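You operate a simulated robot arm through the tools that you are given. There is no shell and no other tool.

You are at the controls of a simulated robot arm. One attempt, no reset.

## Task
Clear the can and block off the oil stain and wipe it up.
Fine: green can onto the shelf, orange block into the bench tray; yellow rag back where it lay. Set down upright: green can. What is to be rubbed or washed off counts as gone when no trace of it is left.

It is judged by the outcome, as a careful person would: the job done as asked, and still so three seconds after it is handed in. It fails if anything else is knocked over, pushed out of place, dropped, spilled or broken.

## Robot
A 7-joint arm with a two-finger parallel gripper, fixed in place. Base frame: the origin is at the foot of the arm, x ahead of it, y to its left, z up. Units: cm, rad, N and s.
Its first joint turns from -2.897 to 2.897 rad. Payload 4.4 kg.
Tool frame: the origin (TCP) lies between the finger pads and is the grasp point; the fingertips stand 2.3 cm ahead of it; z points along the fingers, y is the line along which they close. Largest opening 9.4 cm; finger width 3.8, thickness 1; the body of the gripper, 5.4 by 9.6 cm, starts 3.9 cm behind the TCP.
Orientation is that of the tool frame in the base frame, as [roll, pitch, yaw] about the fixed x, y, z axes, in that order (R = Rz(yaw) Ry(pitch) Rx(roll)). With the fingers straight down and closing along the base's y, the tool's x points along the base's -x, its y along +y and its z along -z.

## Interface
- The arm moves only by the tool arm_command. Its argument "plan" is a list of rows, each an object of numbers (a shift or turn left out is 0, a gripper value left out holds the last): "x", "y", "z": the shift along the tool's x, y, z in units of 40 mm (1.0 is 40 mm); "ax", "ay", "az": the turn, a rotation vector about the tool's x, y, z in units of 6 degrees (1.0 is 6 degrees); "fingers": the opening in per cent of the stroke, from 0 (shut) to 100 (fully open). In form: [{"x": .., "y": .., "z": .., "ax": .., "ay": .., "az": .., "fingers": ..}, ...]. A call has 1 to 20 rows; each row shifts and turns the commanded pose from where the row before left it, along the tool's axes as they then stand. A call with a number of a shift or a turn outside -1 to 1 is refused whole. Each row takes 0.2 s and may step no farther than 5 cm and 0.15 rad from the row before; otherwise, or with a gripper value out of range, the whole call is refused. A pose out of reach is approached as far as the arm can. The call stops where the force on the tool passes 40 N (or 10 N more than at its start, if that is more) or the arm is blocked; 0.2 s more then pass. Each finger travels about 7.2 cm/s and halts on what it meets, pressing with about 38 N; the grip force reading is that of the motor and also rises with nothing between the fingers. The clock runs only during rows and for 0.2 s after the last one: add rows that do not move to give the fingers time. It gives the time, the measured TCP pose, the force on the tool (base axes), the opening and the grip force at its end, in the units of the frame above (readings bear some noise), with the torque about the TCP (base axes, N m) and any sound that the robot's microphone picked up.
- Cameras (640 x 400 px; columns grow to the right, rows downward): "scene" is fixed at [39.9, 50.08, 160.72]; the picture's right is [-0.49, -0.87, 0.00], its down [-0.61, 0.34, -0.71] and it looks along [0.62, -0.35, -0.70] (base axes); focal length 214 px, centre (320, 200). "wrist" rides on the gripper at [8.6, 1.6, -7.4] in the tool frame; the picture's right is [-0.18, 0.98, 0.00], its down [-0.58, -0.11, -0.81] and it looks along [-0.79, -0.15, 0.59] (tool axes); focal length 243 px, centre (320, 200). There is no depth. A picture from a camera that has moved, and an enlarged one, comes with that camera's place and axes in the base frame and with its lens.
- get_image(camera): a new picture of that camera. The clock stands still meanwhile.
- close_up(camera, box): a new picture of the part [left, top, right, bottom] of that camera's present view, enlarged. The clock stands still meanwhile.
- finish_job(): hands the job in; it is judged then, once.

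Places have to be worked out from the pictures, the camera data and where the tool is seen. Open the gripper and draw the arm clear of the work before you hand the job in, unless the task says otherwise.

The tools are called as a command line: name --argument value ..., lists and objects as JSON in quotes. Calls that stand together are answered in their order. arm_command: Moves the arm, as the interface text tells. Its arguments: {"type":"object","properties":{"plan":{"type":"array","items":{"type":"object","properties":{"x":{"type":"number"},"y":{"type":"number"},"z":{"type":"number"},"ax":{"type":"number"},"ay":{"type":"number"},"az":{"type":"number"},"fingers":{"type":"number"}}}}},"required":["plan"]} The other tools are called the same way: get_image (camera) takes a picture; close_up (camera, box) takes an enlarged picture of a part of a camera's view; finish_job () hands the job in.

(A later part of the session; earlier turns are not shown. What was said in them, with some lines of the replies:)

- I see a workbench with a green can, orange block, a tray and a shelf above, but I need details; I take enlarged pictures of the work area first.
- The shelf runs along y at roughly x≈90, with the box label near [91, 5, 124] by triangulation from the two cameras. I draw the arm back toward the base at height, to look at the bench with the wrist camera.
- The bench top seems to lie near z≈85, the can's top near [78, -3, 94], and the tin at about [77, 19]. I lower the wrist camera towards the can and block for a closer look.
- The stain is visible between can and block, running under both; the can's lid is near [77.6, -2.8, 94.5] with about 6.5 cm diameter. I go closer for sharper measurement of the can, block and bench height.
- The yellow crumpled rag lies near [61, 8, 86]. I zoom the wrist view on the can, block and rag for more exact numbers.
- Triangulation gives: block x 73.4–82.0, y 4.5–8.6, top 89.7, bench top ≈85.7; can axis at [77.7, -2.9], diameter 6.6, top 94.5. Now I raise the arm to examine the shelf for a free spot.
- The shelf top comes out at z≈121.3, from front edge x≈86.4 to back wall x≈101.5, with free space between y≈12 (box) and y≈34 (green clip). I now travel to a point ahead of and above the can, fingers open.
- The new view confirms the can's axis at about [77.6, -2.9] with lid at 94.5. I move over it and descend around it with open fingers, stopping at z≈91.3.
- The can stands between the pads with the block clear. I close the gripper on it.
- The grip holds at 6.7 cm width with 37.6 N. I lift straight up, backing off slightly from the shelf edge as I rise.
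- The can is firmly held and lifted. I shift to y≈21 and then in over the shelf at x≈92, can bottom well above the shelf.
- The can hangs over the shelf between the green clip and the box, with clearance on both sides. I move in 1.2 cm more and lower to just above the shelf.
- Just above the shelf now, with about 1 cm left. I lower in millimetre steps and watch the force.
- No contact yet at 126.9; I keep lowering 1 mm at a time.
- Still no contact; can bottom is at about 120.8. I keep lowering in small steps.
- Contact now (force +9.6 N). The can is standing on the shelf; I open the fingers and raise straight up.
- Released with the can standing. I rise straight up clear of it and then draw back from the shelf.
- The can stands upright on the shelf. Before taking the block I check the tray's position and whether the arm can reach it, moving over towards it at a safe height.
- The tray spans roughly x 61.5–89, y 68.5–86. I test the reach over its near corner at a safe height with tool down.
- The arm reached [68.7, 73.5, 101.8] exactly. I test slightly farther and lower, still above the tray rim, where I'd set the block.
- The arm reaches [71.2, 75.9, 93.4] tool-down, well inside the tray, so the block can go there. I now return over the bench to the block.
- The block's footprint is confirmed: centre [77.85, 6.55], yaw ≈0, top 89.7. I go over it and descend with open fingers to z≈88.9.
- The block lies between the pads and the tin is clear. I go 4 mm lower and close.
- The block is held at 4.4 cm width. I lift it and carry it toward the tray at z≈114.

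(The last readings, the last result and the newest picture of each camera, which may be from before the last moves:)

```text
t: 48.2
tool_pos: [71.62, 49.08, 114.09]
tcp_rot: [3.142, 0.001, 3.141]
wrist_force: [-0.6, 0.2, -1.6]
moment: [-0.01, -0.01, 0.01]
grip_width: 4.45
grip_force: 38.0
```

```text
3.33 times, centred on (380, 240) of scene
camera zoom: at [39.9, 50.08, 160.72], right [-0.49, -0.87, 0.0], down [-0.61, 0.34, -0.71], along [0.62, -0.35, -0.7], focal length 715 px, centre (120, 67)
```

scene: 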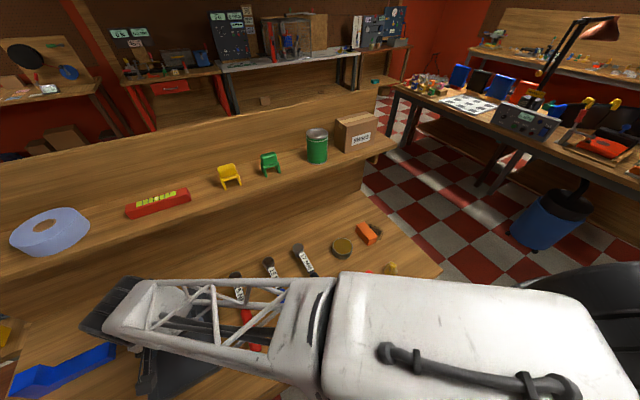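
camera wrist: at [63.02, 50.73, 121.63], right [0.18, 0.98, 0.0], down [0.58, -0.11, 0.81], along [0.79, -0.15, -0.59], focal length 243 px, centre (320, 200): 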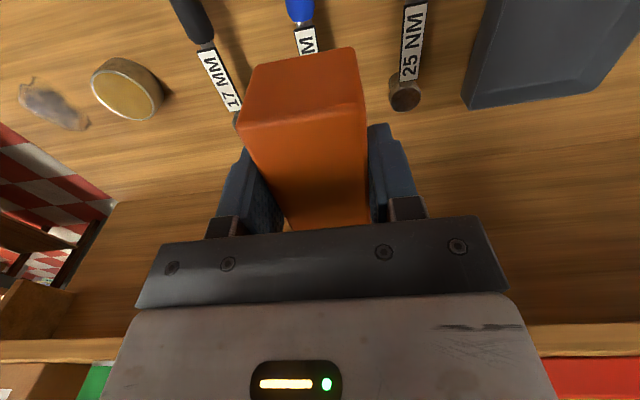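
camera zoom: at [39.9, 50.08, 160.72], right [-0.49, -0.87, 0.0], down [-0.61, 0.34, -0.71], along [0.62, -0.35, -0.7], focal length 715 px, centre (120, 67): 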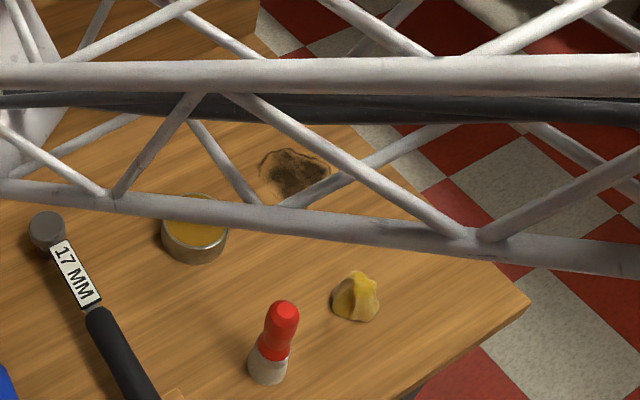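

Held securely. I continue to above the tray and lower to z≈96.

arm_command --plan '[{"y": 0.957}, {"y": 0.957}, {"y": 0.957}, {"y": 0.957, "z": 0.3}, {"y": 0.957, "z": 0.3}, {"y": 0.957, "z": 0.3}, {"y": 0.957, "z": 0.3}, {"z": 0.7}, {"z": 0.7}, {"z": 0.7}, {"z": 0.7}, {"z": 0.5}, {}, {}]'

get_image --camera "wrist"

get_image --camera "scene"

```text
t: 51.2
tool_pos: [71.43, 75.87, 95.99]
tcp_rot: [-3.141, -0.001, 3.141]
wrist_force: [0.7, -0.6, -1.0]
moment: [-0.02, -0.01, -0.02]
grip_width: 4.44
grip_force: 38.0
```

```text
taken
camera wrist: at [62.94, 77.66, 103.53], right [0.18, 0.98, 0.0], down [0.58, -0.11, 0.81], along [0.79, -0.15, -0.59], focal length 243 px, centre (320, 200)
```

wrist: 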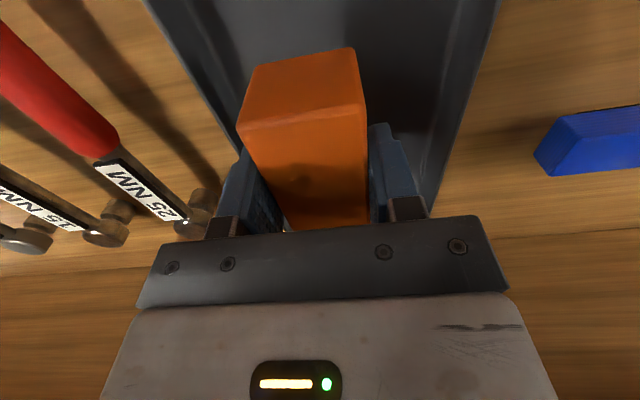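

```text
taken
```

scene: 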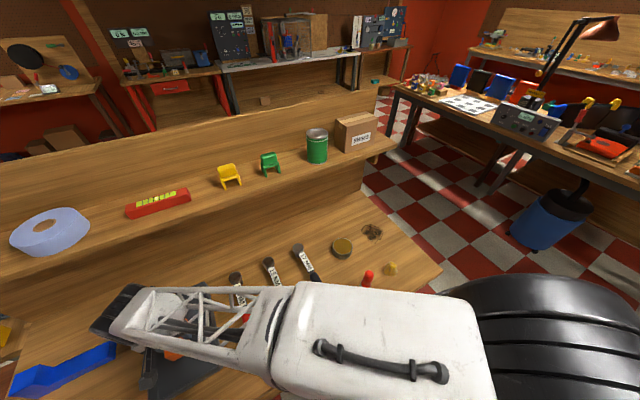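

The block hangs above the tray, inside its rim. I lower it, gently near the end.

arm_command --plan '[{"z": 0.5, "y": 0.1}, {"z": 0.4}, {"z": 0.25}, {"z": 0.1}, {}]'

```text
t: 52.4
tool_pos: [71.42, 76.13, 90.94]
tcp_rot: [3.141, 0.0, -3.141]
wrist_force: [0.3, -1.2, -0.6]
moment: [-0.01, 0.01, 0.01]
grip_width: 4.45
grip_force: 38.0
```

arm_command --plan '[{"z": 0.05}, {"z": 0.05}, {"z": 0.05}, {}]'

```text
t: 53.4
tool_pos: [71.43, 76.18, 90.47]
tcp_rot: [3.141, 0.001, 3.14]
wrist_force: [-0.4, 0.0, -1.0]
moment: [0.0, -0.01, 0.0]
grip_width: 4.42
grip_force: 37.9
```

No contact yet; I keep lowering in 1–2 mm steps.

arm_command --plan '[{"z": 0.05}, {"z": 0.05}, {"z": 0.05}, {}]'

```text
t: 54.4
tool_pos: [71.52, 76.12, 89.82]
tcp_rot: [-3.142, -0.001, 3.141]
wrist_force: [-0.5, -0.8, -0.7]
moment: [0.0, -0.02, 0.0]
grip_width: 4.43
grip_force: 38.6
```

arm_command --plan '[{"z": 0.03}, {"z": 0.03}, {"z": 0.03}, {}]'

```text
t: 55.4
tool_pos: [71.35, 76.24, 89.45]
tcp_rot: [-3.141, 0.001, -3.141]
wrist_force: [0.3, 0.1, -0.7]
moment: [-0.01, 0.01, -0.03]
grip_width: 4.43
grip_force: 38.0
```

Still free at 89.45; a few more small steps.

arm_command --plan '[{"z": 0.03}, {"z": 0.03}, {}]'

```text
t: 56.2
tool_pos: [71.42, 76.15, 89.19]
tcp_rot: [-3.141, 0.0, -3.141]
wrist_force: [-0.1, 0.3, 0.0]
moment: [-0.03, 0.0, 0.0]
grip_width: 4.41
grip_force: 38.1
```

arm_command --plan '[{"z": 0.03}, {}]'

```text
t: 56.8
tool_pos: [71.52, 76.21, 89.24]
tcp_rot: [3.141, 0.0, 3.141]
wrist_force: [-1.1, -0.9, 8.3]
moment: [-0.11, 0.26, 0.03]
grip_width: 4.43
grip_force: 38.4
```

Contact (+8.3 N): the block rests on the tray floor. I open the fingers and rise.

arm_command --plan '[{"fingers": 55}, {"fingers": 65}, {"fingers": 75}, {}, {"z": -0.4}, {"z": -0.7}, {"z": -0.9}, {"z": -0.9}, {}]'

get_image --camera "wrist"

```text
t: 58.8
tool_pos: [71.5, 76.32, 100.56]
tcp_rot: [-3.141, -0.001, -3.141]
wrist_force: [0.2, -0.3, 0.8]
moment: [0.03, 0.0, 0.0]
grip_width: 7.04
grip_force: 0.0
```

```text
taken
camera wrist: at [62.89, 77.82, 108.15], right [0.18, 0.98, 0.0], down [0.58, -0.11, 0.81], along [0.79, -0.15, -0.59], focal length 243 px, centre (320, 200)
```

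wrist: 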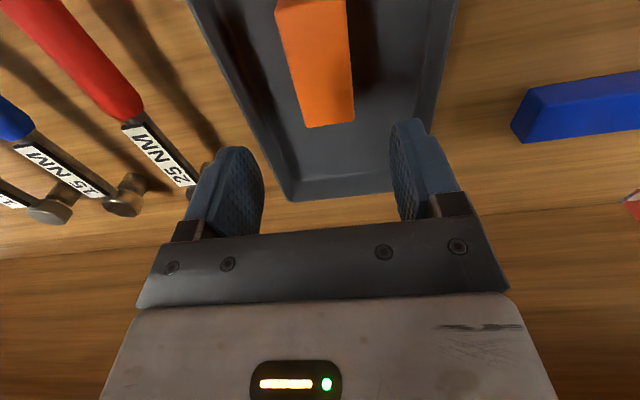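

The block lies flat in the tray. Now I rise and travel back to view the rag and the stain.

arm_command --plan '[{"z": -0.9}, {"z": -0.9}, {"z": -0.9}, {"z": -0.9}, {"y": -1, "x": 0.27}, {"y": -1, "x": 0.27}, {"y": -1, "x": 0.27}, {"y": -1, "x": 0.27}, {"y": -1, "x": 0.27}, {"y": -1, "x": 0.27}, {"y": -1, "x": 0.27}, {"y": -1, "x": 0.27}, {"y": -1, "x": 0.27}, {"y": -1, "x": 0.27}, {"y": -1, "x": 0.27}, {"y": -1, "x": 0.27}, {"y": -1, "x": 0.27}, {"y": -1, "x": 0.27}, {"y": -1, "x": 0.27}, {"y": -1, "x": 0.27}]'

get_image --camera "scene"

get_image --camera "wrist"

```text
t: 63.0
tool_pos: [54.02, 12.21, 115.25]
tcp_rot: [3.141, 0.0, 3.141]
wrist_force: [-0.6, -0.1, -1.2]
moment: [0.0, -0.03, 0.01]
grip_width: 7.08
grip_force: 0.0
```

```text
taken
```

scene: 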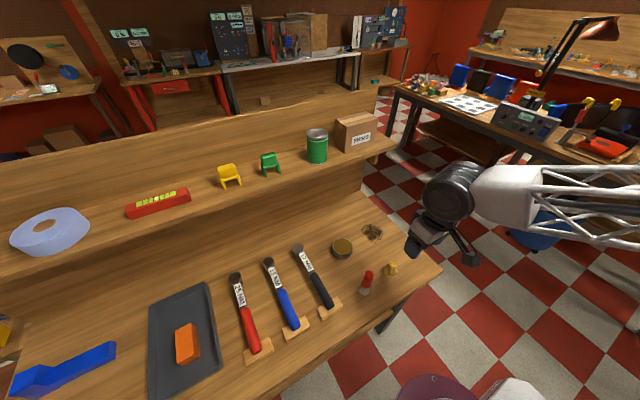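

```text
taken
camera wrist: at [45.59, 13.84, 122.75], right [0.18, 0.98, 0.0], down [0.58, -0.11, 0.81], along [0.79, -0.15, -0.59], focal length 243 px, centre (320, 200)
```

wrist: 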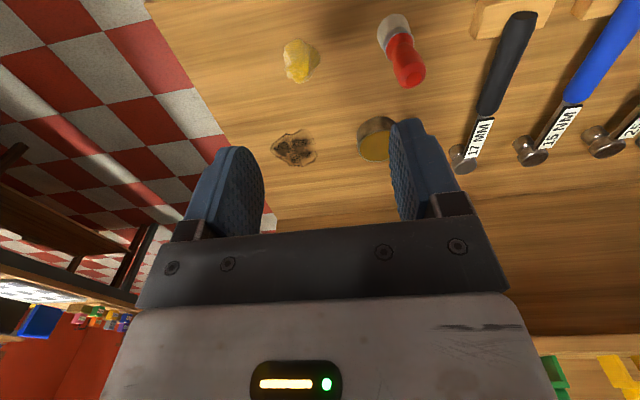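

The block is in the tray and the stain is fully exposed. I zoom both views to measure the rag and the extents of the stain.

close_up --camera "wrist" --box '[230, 20, 390, 180]'

close_up --camera "scene" --box '[345, 215, 425, 285]'

```text
2.50 times, centred on (310, 100) of wrist
camera zoom: at [45.59, 13.84, 122.75], right [0.18, 0.98, 0.0], down [0.58, -0.11, 0.81], along [0.79, -0.15, -0.59], focal length 606 px, centre (345, 450)
```

zoom: 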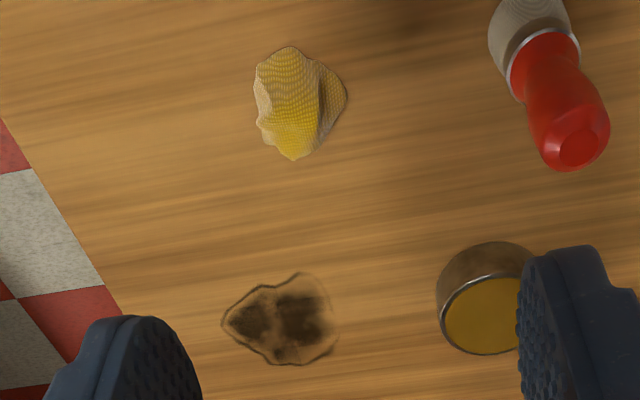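

```text
5.71 times, centred on (385, 250) of scene
camera zoom: at [39.9, 50.08, 160.72], right [-0.49, -0.87, 0.0], down [-0.61, 0.34, -0.71], along [0.62, -0.35, -0.7], focal length 1226 px, centre (-51, -86)
```

zoom: 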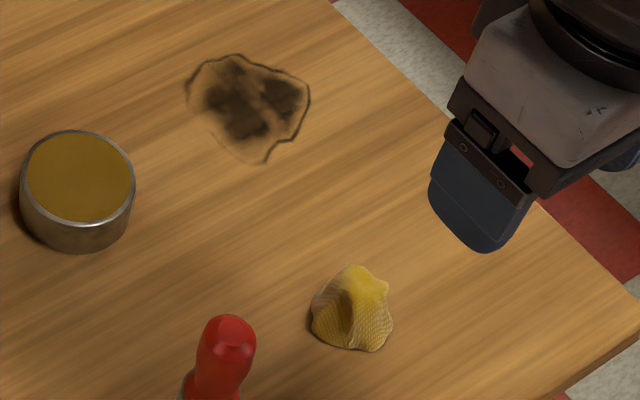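

The rag sits at about [60.6, 8.5], ~5 cm across and ~4 cm high; the stain covers x 72.5–82.5, y -2…7.5. I open fully, go over the rag and descend partway.

arm_command --plan '[{"x": -0.41, "y": -0.232, "z": 0.8, "fingers": 100}, {"x": -0.41, "y": -0.232, "z": 0.8}, {"x": -0.41, "y": -0.232, "z": 0.8}, {"x": -0.41, "y": -0.232, "z": 0.8}, {}, {"z": 0.5}, {"z": 0.5}, {"z": 0.5}, {"z": 0.4}, {}, {}]'

get_image --camera "wrist"

close_up --camera "scene" --box '[345, 215, 445, 295]'

```text
t: 65.4
tool_pos: [60.82, 8.44, 94.69]
tcp_rot: [-3.141, 0.0, 3.141]
wrist_force: [0.4, 0.0, 0.6]
moment: [-0.04, -0.01, 0.04]
grip_width: 9.4
grip_force: 0.0
```

```text
taken
camera wrist: at [52.37, 10.15, 102.13], right [0.18, 0.98, 0.0], down [0.58, -0.11, 0.81], along [0.79, -0.15, -0.59], focal length 243 px, centre (320, 200)
```

wrist: 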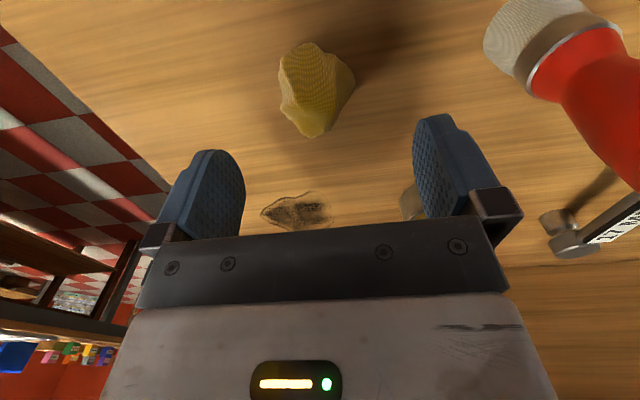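

```text
5.00 times, centred on (395, 255) of scene
camera zoom: at [39.9, 50.08, 160.72], right [-0.49, -0.87, 0.0], down [-0.61, 0.34, -0.71], along [0.62, -0.35, -0.7], focal length 1072 px, centre (-55, -75)
```

zoom: 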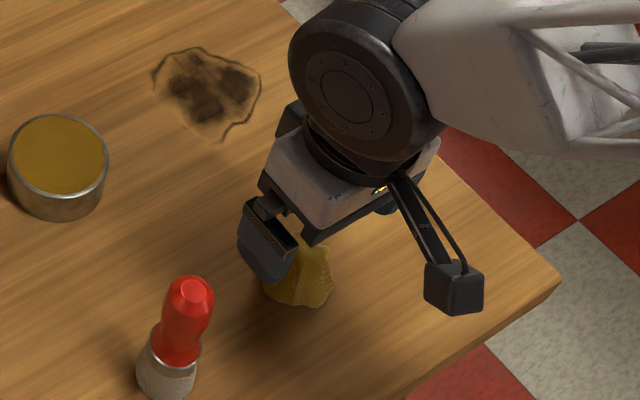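

The rag is centred between the fingers. I descend to z≈88.5, fingertips just above the bench.

arm_command --plan '[{"z": 0.5}, {"z": 0.5}, {"z": 0.4}, {"z": 0.15}, {}, {}]'

get_image --camera "wrist"

```text
t: 66.8
tool_pos: [60.64, 8.52, 88.44]
tcp_rot: [3.141, 0.0, -3.14]
wrist_force: [0.3, 0.6, -0.8]
moment: [-0.02, -0.02, -0.01]
grip_width: 9.4
grip_force: 0.1
```

```text
taken
camera wrist: at [52.19, 10.21, 95.92], right [0.18, 0.98, 0.0], down [0.58, -0.11, 0.81], along [0.79, -0.15, -0.59], focal length 243 px, centre (320, 200)
```

wrist: 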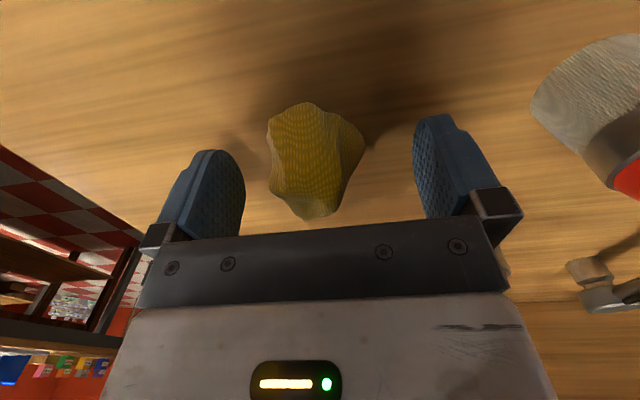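

The rag lies between the pads. I close on it.

arm_command --plan '[{"fingers": 60}, {"fingers": 40}, {"fingers": 20}, {"fingers": 0}, {}, {}]'

get_image --camera "wrist"

```text
t: 68.2
tool_pos: [60.64, 8.52, 88.38]
tcp_rot: [3.141, 0.002, -3.141]
wrist_force: [-0.3, 0.7, 0.8]
moment: [0.01, -0.02, 0.02]
grip_width: 6.04
grip_force: 37.9
```

```text
taken
camera wrist: at [52.19, 10.21, 95.93], right [0.18, 0.98, 0.0], down [0.58, -0.11, 0.81], along [0.79, -0.15, -0.59], focal length 243 px, centre (320, 200)
```

wrist: 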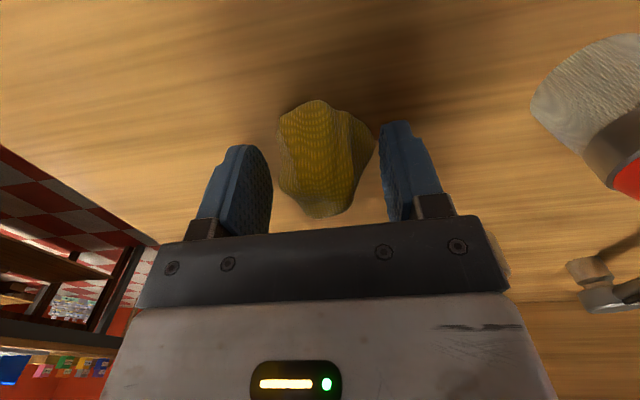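

The rag is gripped (its collision width is about 6 cm, and it shifted ~0.5 cm in +y to centre). I lift it and carry it to the near edge of the stain.

arm_command --plan '[{"z": -0.4}, {"z": -0.6}, {"x": -0.6}, {"x": -0.8}, {"x": -0.8}, {"x": -0.8}, {"z": 0.4}, {"z": 0.4}, {}, {}]'

get_image --camera "wrist"

close_up --camera "scene" --box '[345, 215, 445, 295]'

```text
t: 70.4
tool_pos: [72.67, 8.45, 89.3]
tcp_rot: [-3.141, 0.0, -3.14]
wrist_force: [0.2, 0.0, 0.1]
moment: [0.01, 0.0, 0.0]
grip_width: 6.06
grip_force: 37.7
```

```text
taken
camera wrist: at [64.22, 10.15, 96.8], right [0.18, 0.98, 0.0], down [0.58, -0.11, 0.81], along [0.79, -0.15, -0.59], focal length 243 px, centre (320, 200)
```

wrist: 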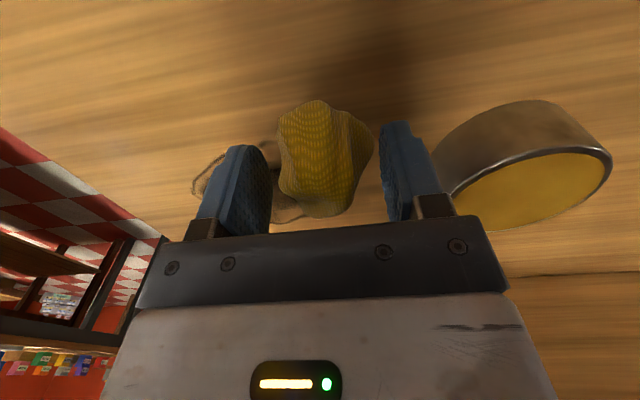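

```text
5.00 times, centred on (395, 255) of scene
camera zoom: at [39.9, 50.08, 160.72], right [-0.49, -0.87, 0.0], down [-0.61, 0.34, -0.71], along [0.62, -0.35, -0.7], focal length 1072 px, centre (-55, -75)
```

zoom: 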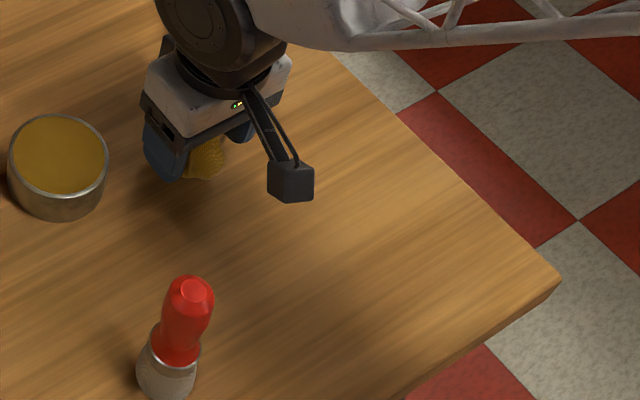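

The rag is held steady and the tin is 2 cm clear of the fingers. I lower in small steps until the rag touches the bench.

arm_command --plan '[{"y": -0.2, "z": 0.1}, {"z": 0.1}, {"z": 0.05}, {}]'

```text
t: 71.4
tool_pos: [72.7, 7.72, 88.35]
tcp_rot: [-3.141, 0.002, -3.141]
wrist_force: [-6.3, 5.5, 23.6]
moment: [0.15, 0.28, -0.02]
grip_width: 6.03
grip_force: 38.4
```

Contact at 23.6 N. I ease slightly and make a first stroke along -y across the near part of the stain.

arm_command --plan '[{"z": -0.015}, {"y": -0.4}, {"y": -0.4}, {"y": -0.4}, {"y": -0.4}, {"y": -0.4}, {"y": -0.4}, {"y": -0.4}, {}]'

get_image --camera "wrist"

```text
t: 73.4
tool_pos: [72.69, -3.52, 88.4]
tcp_rot: [-3.141, 0.001, 3.142]
wrist_force: [1.9, 12.1, 24.4]
moment: [0.29, -0.07, 0.03]
grip_width: 6.03
grip_force: 38.0
```

```text
taken
camera wrist: at [64.17, -1.82, 95.87], right [0.18, 0.98, 0.0], down [0.58, -0.11, 0.81], along [0.79, -0.15, -0.59], focal length 243 px, centre (320, 200)
```

wrist: 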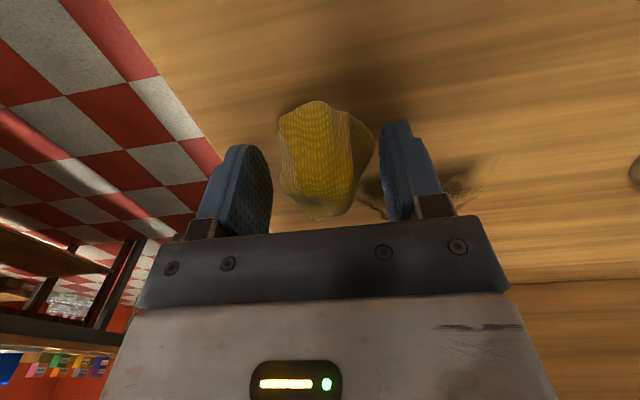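

The stroke works with about 24 N pressing force; the near border of the stain looks wiped. I carry on with raster strokes moving outward in x.

arm_command --plan '[{"x": -0.375}, {"y": 0.4}, {"y": 0.4}, {"y": 0.4}, {"y": 0.4}, {"y": 0.4}, {"y": 0.4}, {"y": 0.4}, {"x": -0.375}, {"y": -0.4}, {"y": -0.4}, {"y": -0.4}, {"y": -0.4}, {"y": -0.4}, {"y": -0.4}, {"y": -0.4}, {}]'

get_image --camera "wrist"

```text
t: 77.0
tool_pos: [75.64, -3.6, 88.33]
tcp_rot: [3.141, -0.001, -3.141]
wrist_force: [-0.2, 3.0, 6.3]
moment: [0.01, -0.11, 0.02]
grip_width: 6.03
grip_force: 38.4
```

```text
taken
camera wrist: at [67.19, -1.93, 95.85], right [0.18, 0.98, 0.0], down [0.58, -0.11, 0.81], along [0.79, -0.15, -0.59], focal length 243 px, centre (320, 200)
```

wrist: 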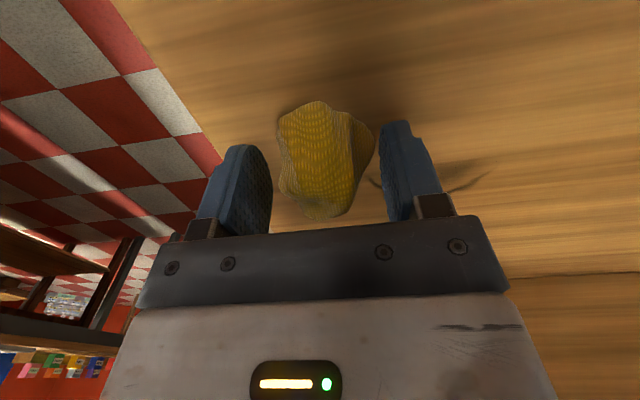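

The stain is mostly gone up to the rag; force has dropped to 6 N, so I lower by half a millimetre and continue outward.

arm_command --plan '[{"x": -0.375, "z": 0.01}, {"y": 0.4}, {"y": 0.4}, {"y": 0.4}, {"y": 0.4}, {"y": 0.4}, {"y": 0.4}, {"y": 0.4}, {"x": -0.375}, {"y": -0.4}, {"y": -0.4}, {"y": -0.4}, {"y": -0.4}, {"y": -0.4}, {"y": -0.4}, {"y": -0.4}, {}]'

get_image --camera "wrist"

close_up --camera "scene" --box '[330, 190, 430, 270]'

```text
t: 80.6
tool_pos: [78.65, -3.52, 88.33]
tcp_rot: [-3.141, 0.001, 3.142]
wrist_force: [-1.0, 6.2, 13.1]
moment: [0.11, -0.09, 0.0]
grip_width: 6.04
grip_force: 38.0
```

```text
taken
camera wrist: at [70.16, -1.79, 95.79], right [0.18, 0.98, 0.0], down [0.58, -0.11, 0.81], along [0.79, -0.15, -0.59], focal length 243 px, centre (320, 200)
```

wrist: 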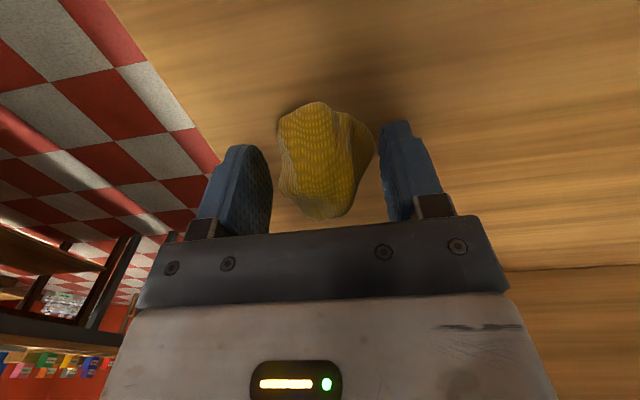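

```text
5.00 times, centred on (380, 230) of scene
camera zoom: at [39.9, 50.08, 160.72], right [-0.49, -0.87, 0.0], down [-0.61, 0.34, -0.71], along [0.62, -0.35, -0.7], focal length 1072 px, centre (20, 50)
```

zoom: 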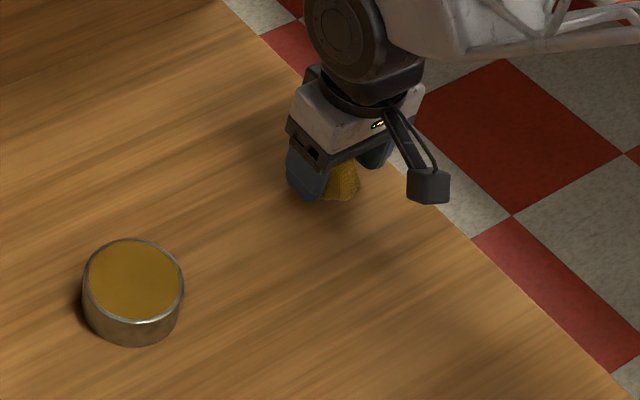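

The surface seen looks clean. I do two more strokes at x≈80 and 81.6 to cover the far border of the stain.

arm_command --plan '[{"x": -0.375}, {"y": 0.4}, {"y": 0.4}, {"y": 0.4}, {"y": 0.4}, {"y": 0.4}, {"y": 0.4}, {"y": 0.4}, {"x": -0.375}, {"y": -0.4}, {"y": -0.4}, {"y": -0.4}, {"y": -0.4}, {"y": -0.4}, {"y": -0.4}, {}]'

```text
t: 84.0
tool_pos: [81.81, -1.89, 88.32]
tcp_rot: [3.141, 0.0, 3.141]
wrist_force: [-0.5, -0.4, -1.4]
moment: [-0.02, 0.04, -0.03]
grip_width: 6.03
grip_force: 38.3
```

Pressing force has faded to nothing here, so the last stroke may not have touched. I lift the rag and back off to inspect the area.

arm_command --plan '[{"z": -0.5}, {"z": -0.9}, {"z": -0.9, "x": 0.5}, {"z": -0.8, "x": 0.9}, {"z": -0.5, "x": 0.9}, {"x": 1, "y": 0.3}, {"x": 1, "y": 0.3}, {}]'

get_image --camera "wrist"

close_up --camera "scene" --box '[340, 205, 420, 265]'

```text
t: 85.8
tool_pos: [64.47, 0.73, 102.56]
tcp_rot: [3.14, 0.0, 3.139]
wrist_force: [0.2, 0.3, 0.1]
moment: [0.0, -0.02, -0.03]
grip_width: 6.04
grip_force: 38.4
```

```text
taken
camera wrist: at [56.0, 2.35, 110.07], right [0.18, 0.98, 0.0], down [0.58, -0.11, 0.81], along [0.79, -0.15, -0.59], focal length 243 px, centre (320, 200)
```

wrist: 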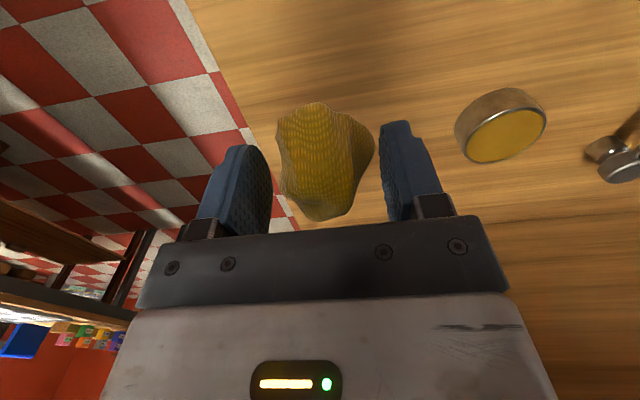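

```text
6.67 times, centred on (380, 235) of scene
camera zoom: at [39.9, 50.08, 160.72], right [-0.49, -0.87, 0.0], down [-0.61, 0.34, -0.71], along [0.62, -0.35, -0.7], focal length 1430 px, centre (-80, -33)
```

zoom: 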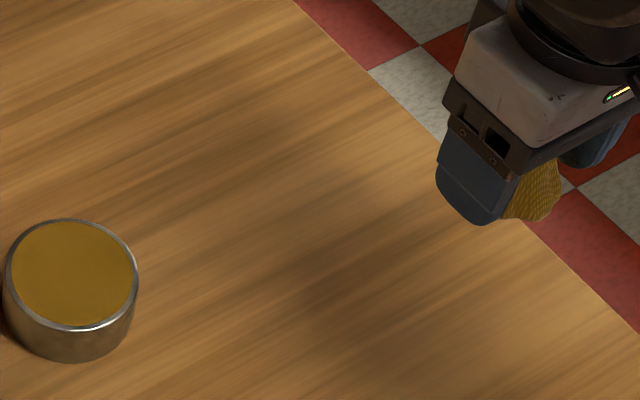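

In both views the stain seems gone, but I check finer, zooming right on the region from both cameras.

close_up --camera "scene" --box '[355, 218, 395, 246]'

close_up --camera "wrist" --box '[230, 60, 470, 210]'

```text
14.29 times, centred on (375, 232) of scene
camera zoom: at [39.9, 50.08, 160.72], right [-0.49, -0.87, 0.0], down [-0.61, 0.34, -0.71], along [0.62, -0.35, -0.7], focal length 3064 px, centre (-466, -257)
```

zoom: 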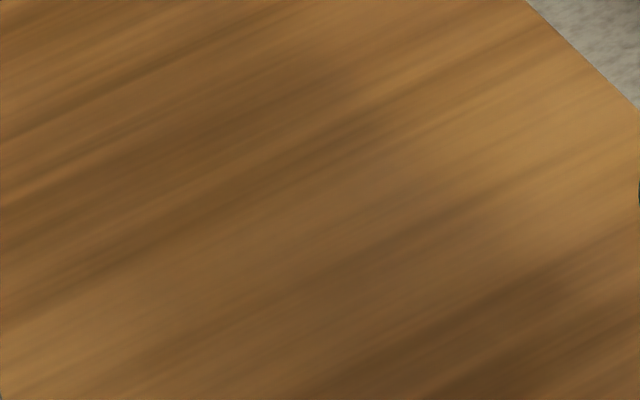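

```text
2.67 times, centred on (350, 135) of wrist
camera zoom: at [56.0, 2.35, 110.07], right [0.18, 0.98, 0.0], down [0.58, -0.11, 0.81], along [0.79, -0.15, -0.59], focal length 647 px, centre (240, 373)
```

zoom: 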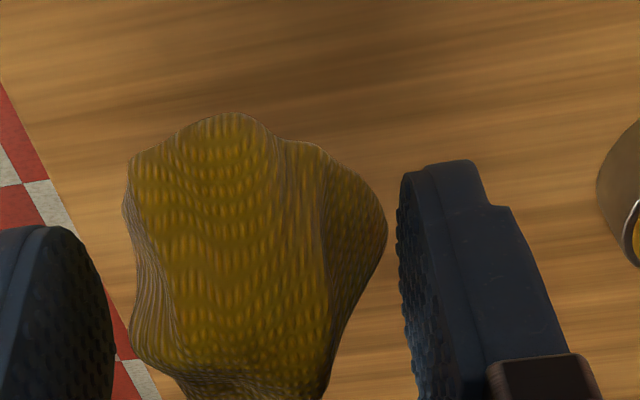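

Looks clean at this zoom, but soft shadows make it hard to be sure. I move forward so the wrist camera looks steeply down on the area past the rag.

arm_command --plan '[{"x": -0.95, "y": 0.15, "z": -0.1}, {"x": -0.95, "y": 0.15, "z": -0.1}, {"x": -0.95, "y": 0.15, "z": -0.1}, {}, {}]'

close_up --camera "wrist" --box '[200, 0, 480, 120]'

get_image --camera "wrist"

```text
t: 87.0
tool_pos: [76.16, 2.21, 103.67]
tcp_rot: [3.141, 0.0, 3.141]
wrist_force: [0.6, 0.3, -0.5]
moment: [-0.02, -0.01, 0.01]
grip_width: 6.02
grip_force: 38.0
```

```text
2.29 times, centred on (340, 60) of wrist
camera zoom: at [67.49, 3.98, 111.3], right [0.18, 0.98, 0.0], down [0.58, -0.11, 0.81], along [0.79, -0.15, -0.59], focal length 555 px, centre (274, 520)
```

zoom: 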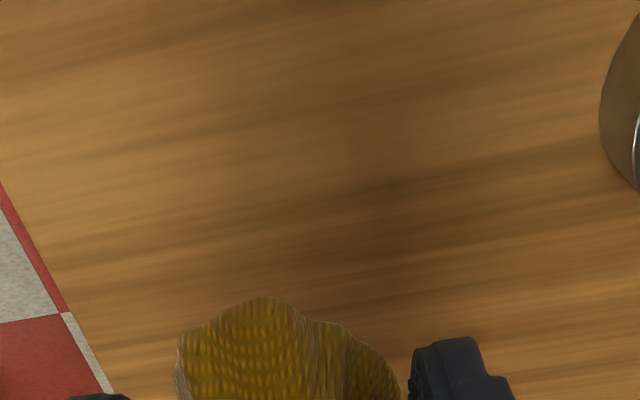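

```text
taken
camera wrist: at [67.49, 3.98, 111.3], right [0.18, 0.98, 0.0], down [0.58, -0.11, 0.81], along [0.79, -0.15, -0.59], focal length 243 px, centre (320, 200)
```

wrist: 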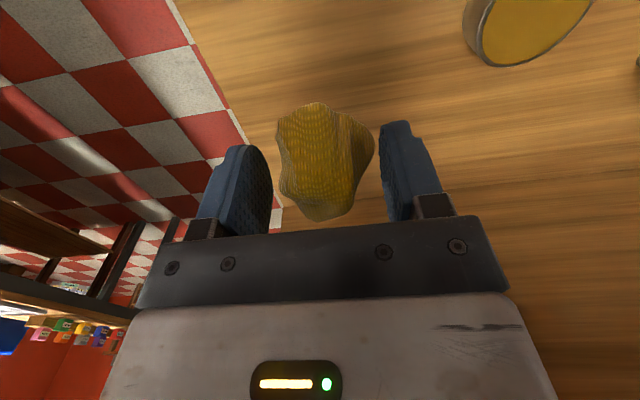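

It looks clean, though the arm's own shadow lies on it. For certainty I make a second pass, starting at the far edge where contact had faded.

arm_command --plan '[{"x": -0.44, "y": 0.4, "z": 0.5}, {"x": -0.44, "y": 0.4, "z": 0.5}, {"x": -0.44, "y": 0.4, "z": 0.5}, {"z": 0.6}, {"z": 0.6}, {"z": 0.6}, {"z": 0.3}, {"z": 0.1}, {}, {}]'

```text
t: 89.2
tool_pos: [81.14, 7.12, 89.13]
tcp_rot: [3.141, 0.001, -3.141]
wrist_force: [0.0, -0.7, -0.5]
moment: [0.0, -0.02, 0.03]
grip_width: 5.99
grip_force: 38.7
```

arm_command --plan '[{"z": 0.1}, {"z": 0.07}, {"z": 0.04}, {}]'

```text
t: 90.2
tool_pos: [81.13, 6.99, 88.32]
tcp_rot: [-3.141, 0.001, -3.14]
wrist_force: [0.1, 1.4, -1.1]
moment: [0.03, 0.03, -0.01]
grip_width: 6.0
grip_force: 38.2
```

Not yet touching at 88.3; I lower a little more.

arm_command --plan '[{"z": 0.025}, {"z": 0.02}, {}]'

```text
t: 91.0
tool_pos: [81.3, 7.07, 88.23]
tcp_rot: [-3.141, 0.001, -3.14]
wrist_force: [-8.6, -0.4, 25.0]
moment: [-0.04, 0.22, -0.02]
grip_width: 6.03
grip_force: 38.5
```

Contact with 25 N at the far edge. I raster back toward the near side, keeping slight pressure.

arm_command --plan '[{"y": -0.4}, {"y": -0.4}, {"y": -0.4}, {"y": -0.4}, {"y": -0.4}, {"y": -0.4}, {"y": -0.4}, {"x": 0.375, "z": 0.005}, {"y": 0.4}, {"y": 0.4}, {"y": 0.4}, {"y": 0.4}, {"y": 0.4}, {"y": 0.4}, {"y": 0.4}, {}]'

```text
t: 92.2
tool_pos: [81.36, -0.23, 88.22]
tcp_rot: [3.141, 0.001, 3.141]
wrist_force: [-0.8, -0.2, 4.0]
moment: [-0.07, 0.0, 0.02]
grip_width: 6.04
grip_force: 37.9
stopped in row 5: the force on the tool passed its limit at 41 N (the readings are from after the stop); the commanded pose is now the measured one
```

A force spike stopped the stroke mid-way. I look to see whether anything else was touched.

get_image --camera "scene"

close_up --camera "scene" --box '[320, 150, 440, 250]'

get_image --camera "wrist"

```text
taken
```

scene: 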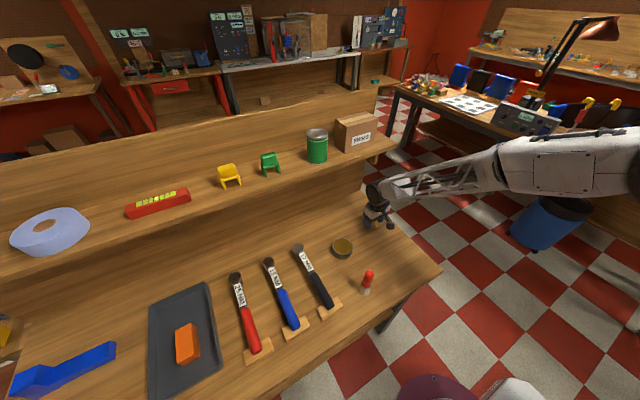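

```text
4.00 times, centred on (380, 200) of scene
camera zoom: at [39.9, 50.08, 160.72], right [-0.49, -0.87, 0.0], down [-0.61, 0.34, -0.71], along [0.62, -0.35, -0.7], focal length 858 px, centre (80, 200)
```

zoom: 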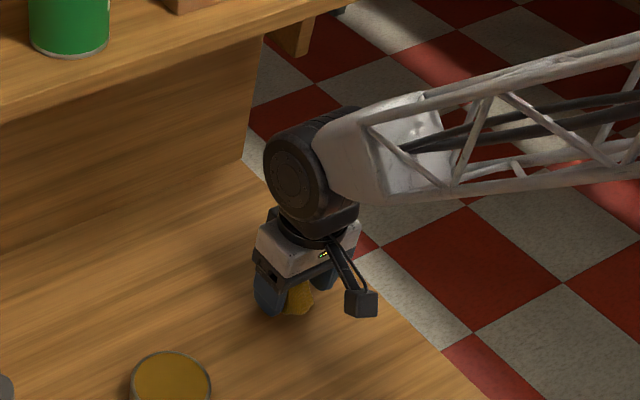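

```text
taken
camera wrist: at [72.81, 1.46, 95.73], right [0.18, 0.98, 0.0], down [0.58, -0.11, 0.81], along [0.79, -0.15, -0.59], focal length 243 px, centre (320, 200)
```

wrist: 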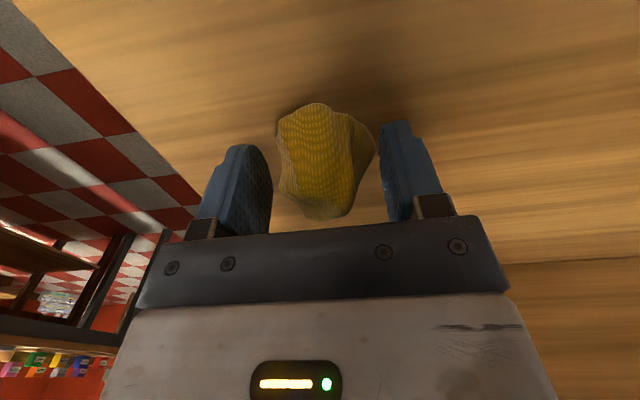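

Nothing else is near; it was only friction on the bench, and the press is now a light 4 N. I finish this stroke and continue the raster at lighter pressure.

arm_command --plan '[{"y": -0.4}, {"y": -0.4}, {"y": -0.3}, {"x": 0.375}, {"y": 0.4}, {"y": 0.4}, {"y": 0.4}, {"y": 0.4}, {"y": 0.4}, {"y": 0.4}, {"y": 0.4}, {}]'

```text
t: 94.8
tool_pos: [79.77, 6.56, 88.19]
tcp_rot: [-3.141, 0.001, 3.141]
wrist_force: [0.6, -10.4, 20.2]
moment: [-0.3, -0.03, -0.01]
grip_width: 6.03
grip_force: 38.5
```

arm_command --plan '[{"z": -0.01, "x": 0.375}, {"y": -0.4}, {"y": -0.4}, {"y": -0.4}, {"y": -0.4}, {"y": -0.4}, {"y": -0.4}, {"y": -0.3}, {"x": 0.375}, {"y": 0.4}, {"y": 0.4}, {"y": 0.4}, {"y": 0.4}, {"y": 0.4}, {"y": 0.4}, {"y": 0.3}, {}]'

```text
t: 98.4
tool_pos: [76.77, 6.47, 88.35]
tcp_rot: [3.141, 0.002, -3.139]
wrist_force: [0.1, -0.3, -0.8]
moment: [0.02, -0.01, -0.01]
grip_width: 6.01
grip_force: 37.6
```

Contact was lost at 88.35 here; I lower slightly and continue the remaining strokes.

arm_command --plan '[{"z": 0.025}, {"z": 0.015}, {}]'

```text
t: 99.2
tool_pos: [76.81, 6.52, 88.07]
tcp_rot: [3.14, 0.004, -3.142]
wrist_force: [-0.5, -0.2, 16.7]
moment: [0.02, 0.08, 0.05]
grip_width: 6.03
grip_force: 38.0
```

arm_command --plan '[{"y": -0.4}, {"y": -0.4}, {"y": -0.4}, {"y": -0.4}, {"y": -0.4}, {"y": -0.4}, {"y": -0.3}, {"x": 0.375}, {"y": 0.4}, {"y": 0.4}, {"y": 0.4}, {"y": 0.4}, {"y": 0.4}, {"y": 0.4}, {"y": 0.4}, {}]'

```text
t: 101.0
tool_pos: [75.43, -3.93, 88.09]
tcp_rot: [-3.141, 0.005, 3.139]
wrist_force: [-0.3, 0.6, 5.8]
moment: [0.05, 0.07, 0.02]
grip_width: 6.03
grip_force: 37.8
stopped in row 9: the force on the tool passed its limit at 47 N (the readings are from after the stop); the commanded pose is now the measured one
```

Again only a friction spike on reversing. Now at light pressure I sweep back +y and do the last near strokes.

arm_command --plan '[{"y": 0.4}, {"y": 0.4}, {"y": 0.4}, {"y": 0.4}, {"y": 0.4}, {"y": 0.4}, {"y": 0.3}, {"x": 0.375}, {"y": -0.4}, {"y": -0.4}, {"y": -0.4}, {"y": -0.4}, {"y": -0.4}, {"y": -0.4}, {"y": -0.3}, {}]'

```text
t: 104.5
tool_pos: [73.91, -4.07, 88.12]
tcp_rot: [-3.14, 0.004, 3.14]
wrist_force: [-0.3, 6.5, 13.8]
moment: [0.18, 0.04, 0.0]
grip_width: 6.02
grip_force: 38.3
```

arm_command --plan '[{"x": 0.375}, {"y": 0.4}, {"y": 0.4}, {"y": 0.4}, {"y": 0.4}, {"y": 0.4}, {"y": 0.4}, {"y": 0.4}, {}]'

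```text
t: 106.5
tool_pos: [72.6, 7.18, 88.06]
tcp_rot: [3.141, 0.005, 3.14]
wrist_force: [0.1, -2.0, 4.8]
moment: [-0.03, -0.04, -0.03]
grip_width: 6.05
grip_force: 37.9
```

Second pass done. I lift off and draw well back so that no shadow falls on the area, then inspect.

arm_command --plan '[{"z": -0.5}, {"z": -0.9}, {"z": -0.8, "x": 0.8}, {"z": -0.8, "x": 0.8}, {"z": -0.8, "x": 0.8}, {"z": -0.8, "x": 0.8}, {"z": -0.8, "x": 0.8}, {"x": 0.9, "z": -0.5}, {"x": 0.9, "z": -0.5}, {}, {}]'

get_image --camera "wrist"

close_up --camera "scene" --box '[345, 210, 409, 250]'

get_image --camera "scene"

```text
t: 108.8
tool_pos: [49.14, 7.45, 113.47]
tcp_rot: [-3.14, 0.006, 3.139]
wrist_force: [0.7, -0.1, -0.2]
moment: [0.0, -0.02, 0.02]
grip_width: 6.02
grip_force: 38.0
```

```text
taken
camera wrist: at [40.57, 9.13, 121.0], right [0.19, 0.98, 0.0], down [0.58, -0.11, 0.81], along [0.8, -0.15, -0.59], focal length 243 px, centre (320, 200)
```

wrist: 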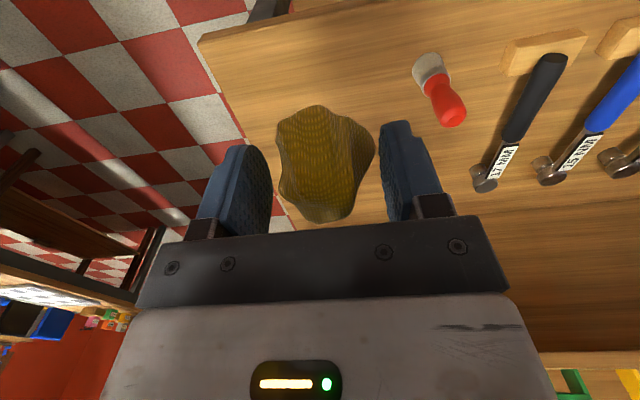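

```text
10.00 times, centred on (377, 230) of scene
camera zoom: at [39.9, 50.08, 160.72], right [-0.49, -0.87, 0.0], down [-0.61, 0.34, -0.71], along [0.62, -0.35, -0.7], focal length 2145 px, centre (-250, -100)
```

zoom: 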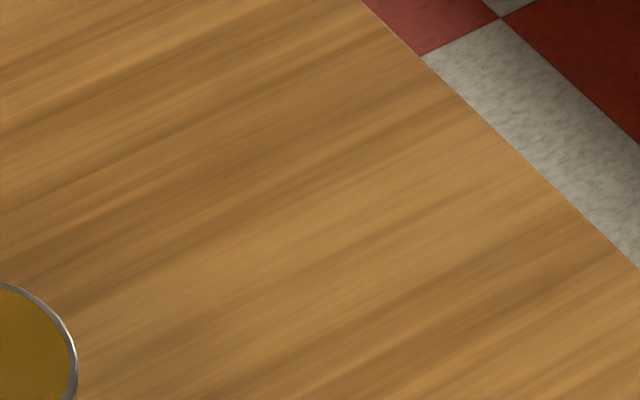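

```text
taken
```

scene: 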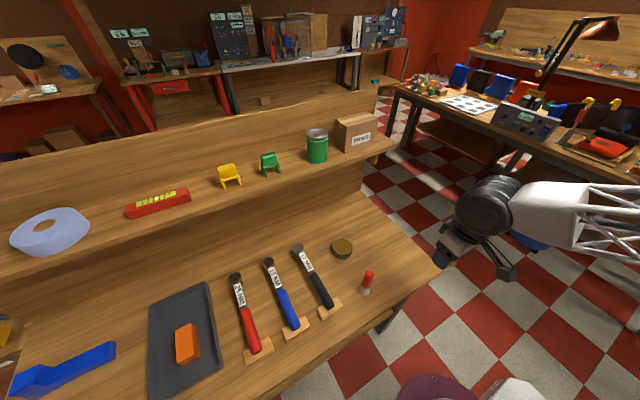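

The wood is clean with no trace of the stain, and everything else is in place. I now carry the rag back over where it lay, [60.6, 8.0].

arm_command --plan '[{"x": -0.72, "y": 0.035, "z": 0.8, "ay": 0.057}, {"x": -0.72, "y": 0.035, "z": 0.8}, {"x": -0.72, "y": 0.035, "z": 0.8}, {"x": -0.72, "y": 0.035, "z": 0.8}, {}, {"z": 0.6}, {"z": 0.6}, {"z": 0.6}, {"z": 0.5}, {}, {}]'

```text
t: 111.2
tool_pos: [60.86, 7.84, 91.61]
tcp_rot: [-3.141, -0.002, 3.141]
wrist_force: [-0.2, -0.3, -1.6]
moment: [0.0, 0.05, 0.03]
grip_width: 6.04
grip_force: 37.9
```

Close over the spot. I correct by 2 mm and lower gently to contact.

arm_command --plan '[{"x": 0.05, "y": 0.04, "z": 0.4}, {"z": 0.25}, {"z": 0.1}, {}]'

```text
t: 112.2
tool_pos: [60.48, 7.97, 88.64]
tcp_rot: [-3.141, -0.002, 3.14]
wrist_force: [0.7, -0.8, -0.5]
moment: [-0.01, 0.0, 0.0]
grip_width: 6.05
grip_force: 38.3
```

arm_command --plan '[{"z": 0.05}, {"z": 0.04}, {}]'

```text
t: 113.0
tool_pos: [60.46, 8.03, 88.27]
tcp_rot: [-3.14, -0.001, 3.14]
wrist_force: [0.2, 0.2, -0.1]
moment: [0.01, 0.01, -0.01]
grip_width: 6.04
grip_force: 37.8
```

arm_command --plan '[{"z": 0.025}, {"z": 0.025}, {}]'

```text
t: 113.8
tool_pos: [60.47, 7.9, 88.01]
tcp_rot: [-3.141, 0.0, 3.139]
wrist_force: [-2.1, -2.6, 10.2]
moment: [-0.01, -0.23, 0.03]
grip_width: 6.01
grip_force: 37.7
```

The rag rests on the bench (10 N). I open the fingers and rise straight up.

arm_command --plan '[{"fingers": 70}, {"fingers": 85}, {"fingers": 100}, {}, {}, {"z": -0.3}, {"z": -0.5}, {"z": -0.8}, {"z": -0.9}, {"z": -0.9}, {"z": -0.9, "x": 0.5}, {"z": -0.9, "x": 0.5}, {"z": -0.5, "x": 0.7}, {"x": 0.7}, {}]'

get_image --camera "wrist"

close_up --camera "scene" --box '[345, 215, 425, 285]'

```text
t: 117.0
tool_pos: [50.74, 8.09, 110.85]
tcp_rot: [-3.14, -0.002, 3.14]
wrist_force: [-0.1, -0.3, 0.4]
moment: [-0.01, 0.01, 0.01]
grip_width: 9.43
grip_force: 0.0
```

```text
taken
camera wrist: at [42.33, 9.74, 118.37], right [0.19, 0.98, 0.0], down [0.58, -0.11, 0.81], along [0.79, -0.15, -0.59], focal length 243 px, centre (320, 200)
```

wrist: 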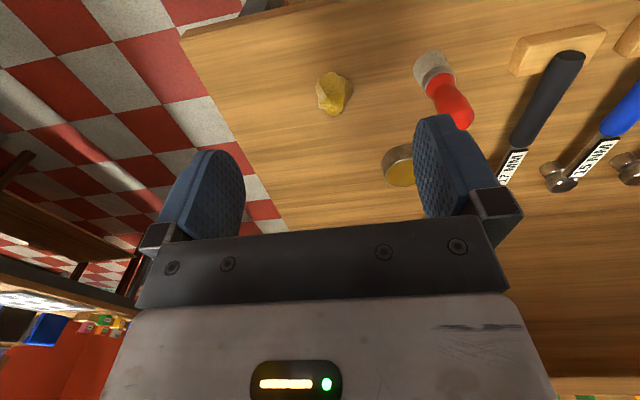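

```text
5.71 times, centred on (385, 250) of scene
camera zoom: at [39.9, 50.08, 160.72], right [-0.49, -0.87, 0.0], down [-0.61, 0.34, -0.71], along [0.62, -0.35, -0.7], focal length 1226 px, centre (-51, -86)
```

zoom: 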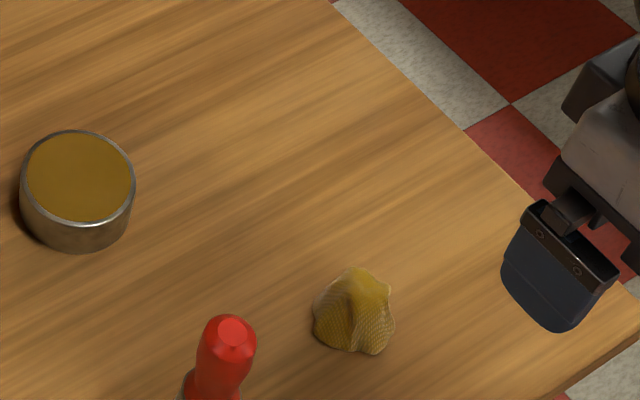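

The rag sits within ~2 mm of where it lay, the stain is gone, and the tin is unmoved. I raise the arm further clear and take a last overview.

arm_command --plan '[{"z": -0.9, "x": 0.4}, {"z": -0.9, "x": 0.4}, {"z": -0.9, "x": 0.4}, {"z": -0.9}, {"z": -0.9}, {}, {}]'

get_image --camera "scene"

close_up --camera "scene" --box '[340, 200, 420, 260]'

close_up --camera "scene" --box '[120, 260, 280, 400]'

close_up --camera "scene" --box '[200, 90, 420, 220]'

```text
t: 118.7
tool_pos: [46.19, 7.85, 129.03]
tcp_rot: [-3.14, 0.0, 3.14]
wrist_force: [0.3, -0.2, 0.0]
moment: [-0.02, -0.02, -0.03]
grip_width: 9.4
grip_force: 0.1
```

```text
taken
```

scene: 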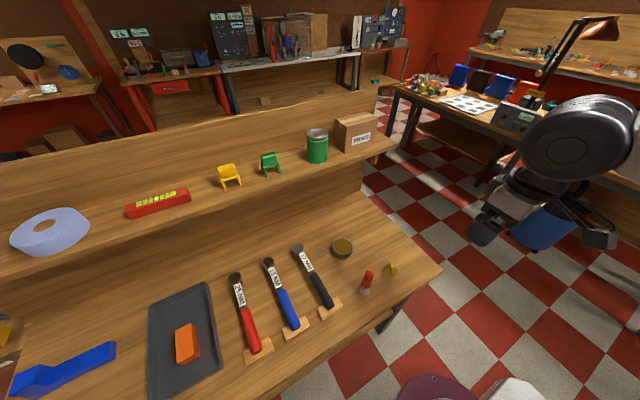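

```text
6.67 times, centred on (380, 230) of scene
camera zoom: at [39.9, 50.08, 160.72], right [-0.49, -0.87, 0.0], down [-0.61, 0.34, -0.71], along [0.62, -0.35, -0.7], focal length 1430 px, centre (-80, 0)
```

zoom: 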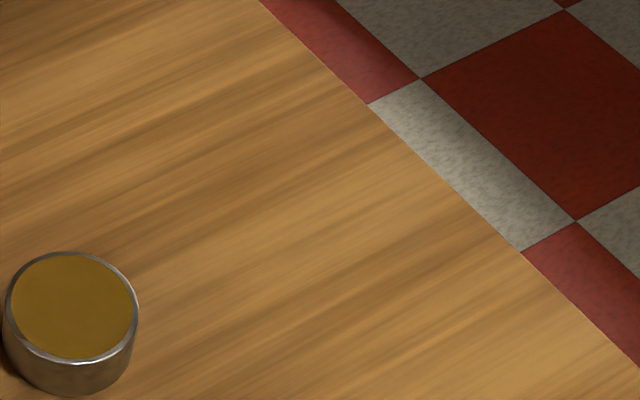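

```text
2.86 times, centred on (200, 330) of scene
camera zoom: at [39.9, 50.08, 160.72], right [-0.49, -0.87, 0.0], down [-0.61, 0.34, -0.71], along [0.62, -0.35, -0.7], focal length 613 px, centre (663, -171)
```

zoom: 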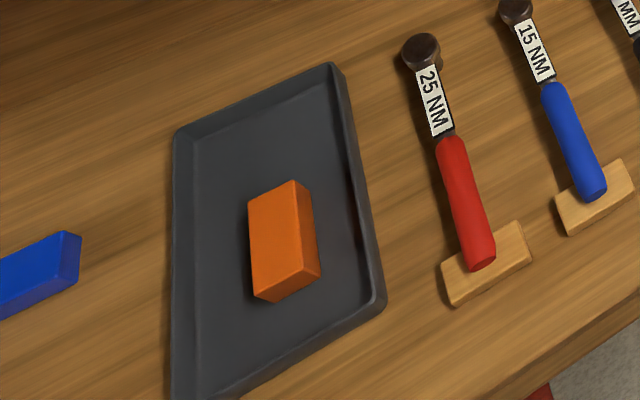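

```text
2.91 times, centred on (310, 155) of scene
camera zoom: at [39.9, 50.08, 160.72], right [-0.49, -0.87, 0.0], down [-0.61, 0.34, -0.71], along [0.62, -0.35, -0.7], focal length 624 px, centre (349, 331)
```

zoom: 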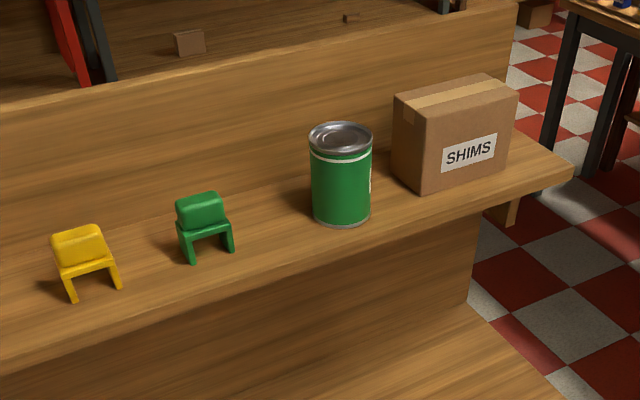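

The can stands upright on the shelf, the block lies in the tray, the stain is gone without trace, the rag is back, and the gripper is open and clear. I hand the job in.

finish_job

```text
The job is handed in.
```

The job is done and handed in; the outcome of the judging wasn't reported back.

- **Green can:** it stands upright on the shelf, between the green clip and the SHIMS box.
- **Orange block:** it lies flat in the bench tray.
- **Oil stain:** I wiped it in two passes. After the arm was clear, the last close-ups show bare wood with no trace left.
- **Yellow rag:** it is back on its spot, within about 2 mm of where it lay.

The second wiping pass stopped twice when the force passed its limit. It looked like rag friction on the bench. I checked the views after the first stop and saw nothing else touched. In the final overview nothing else looks knocked over or moved. The gripper is open and the arm is drawn clear.
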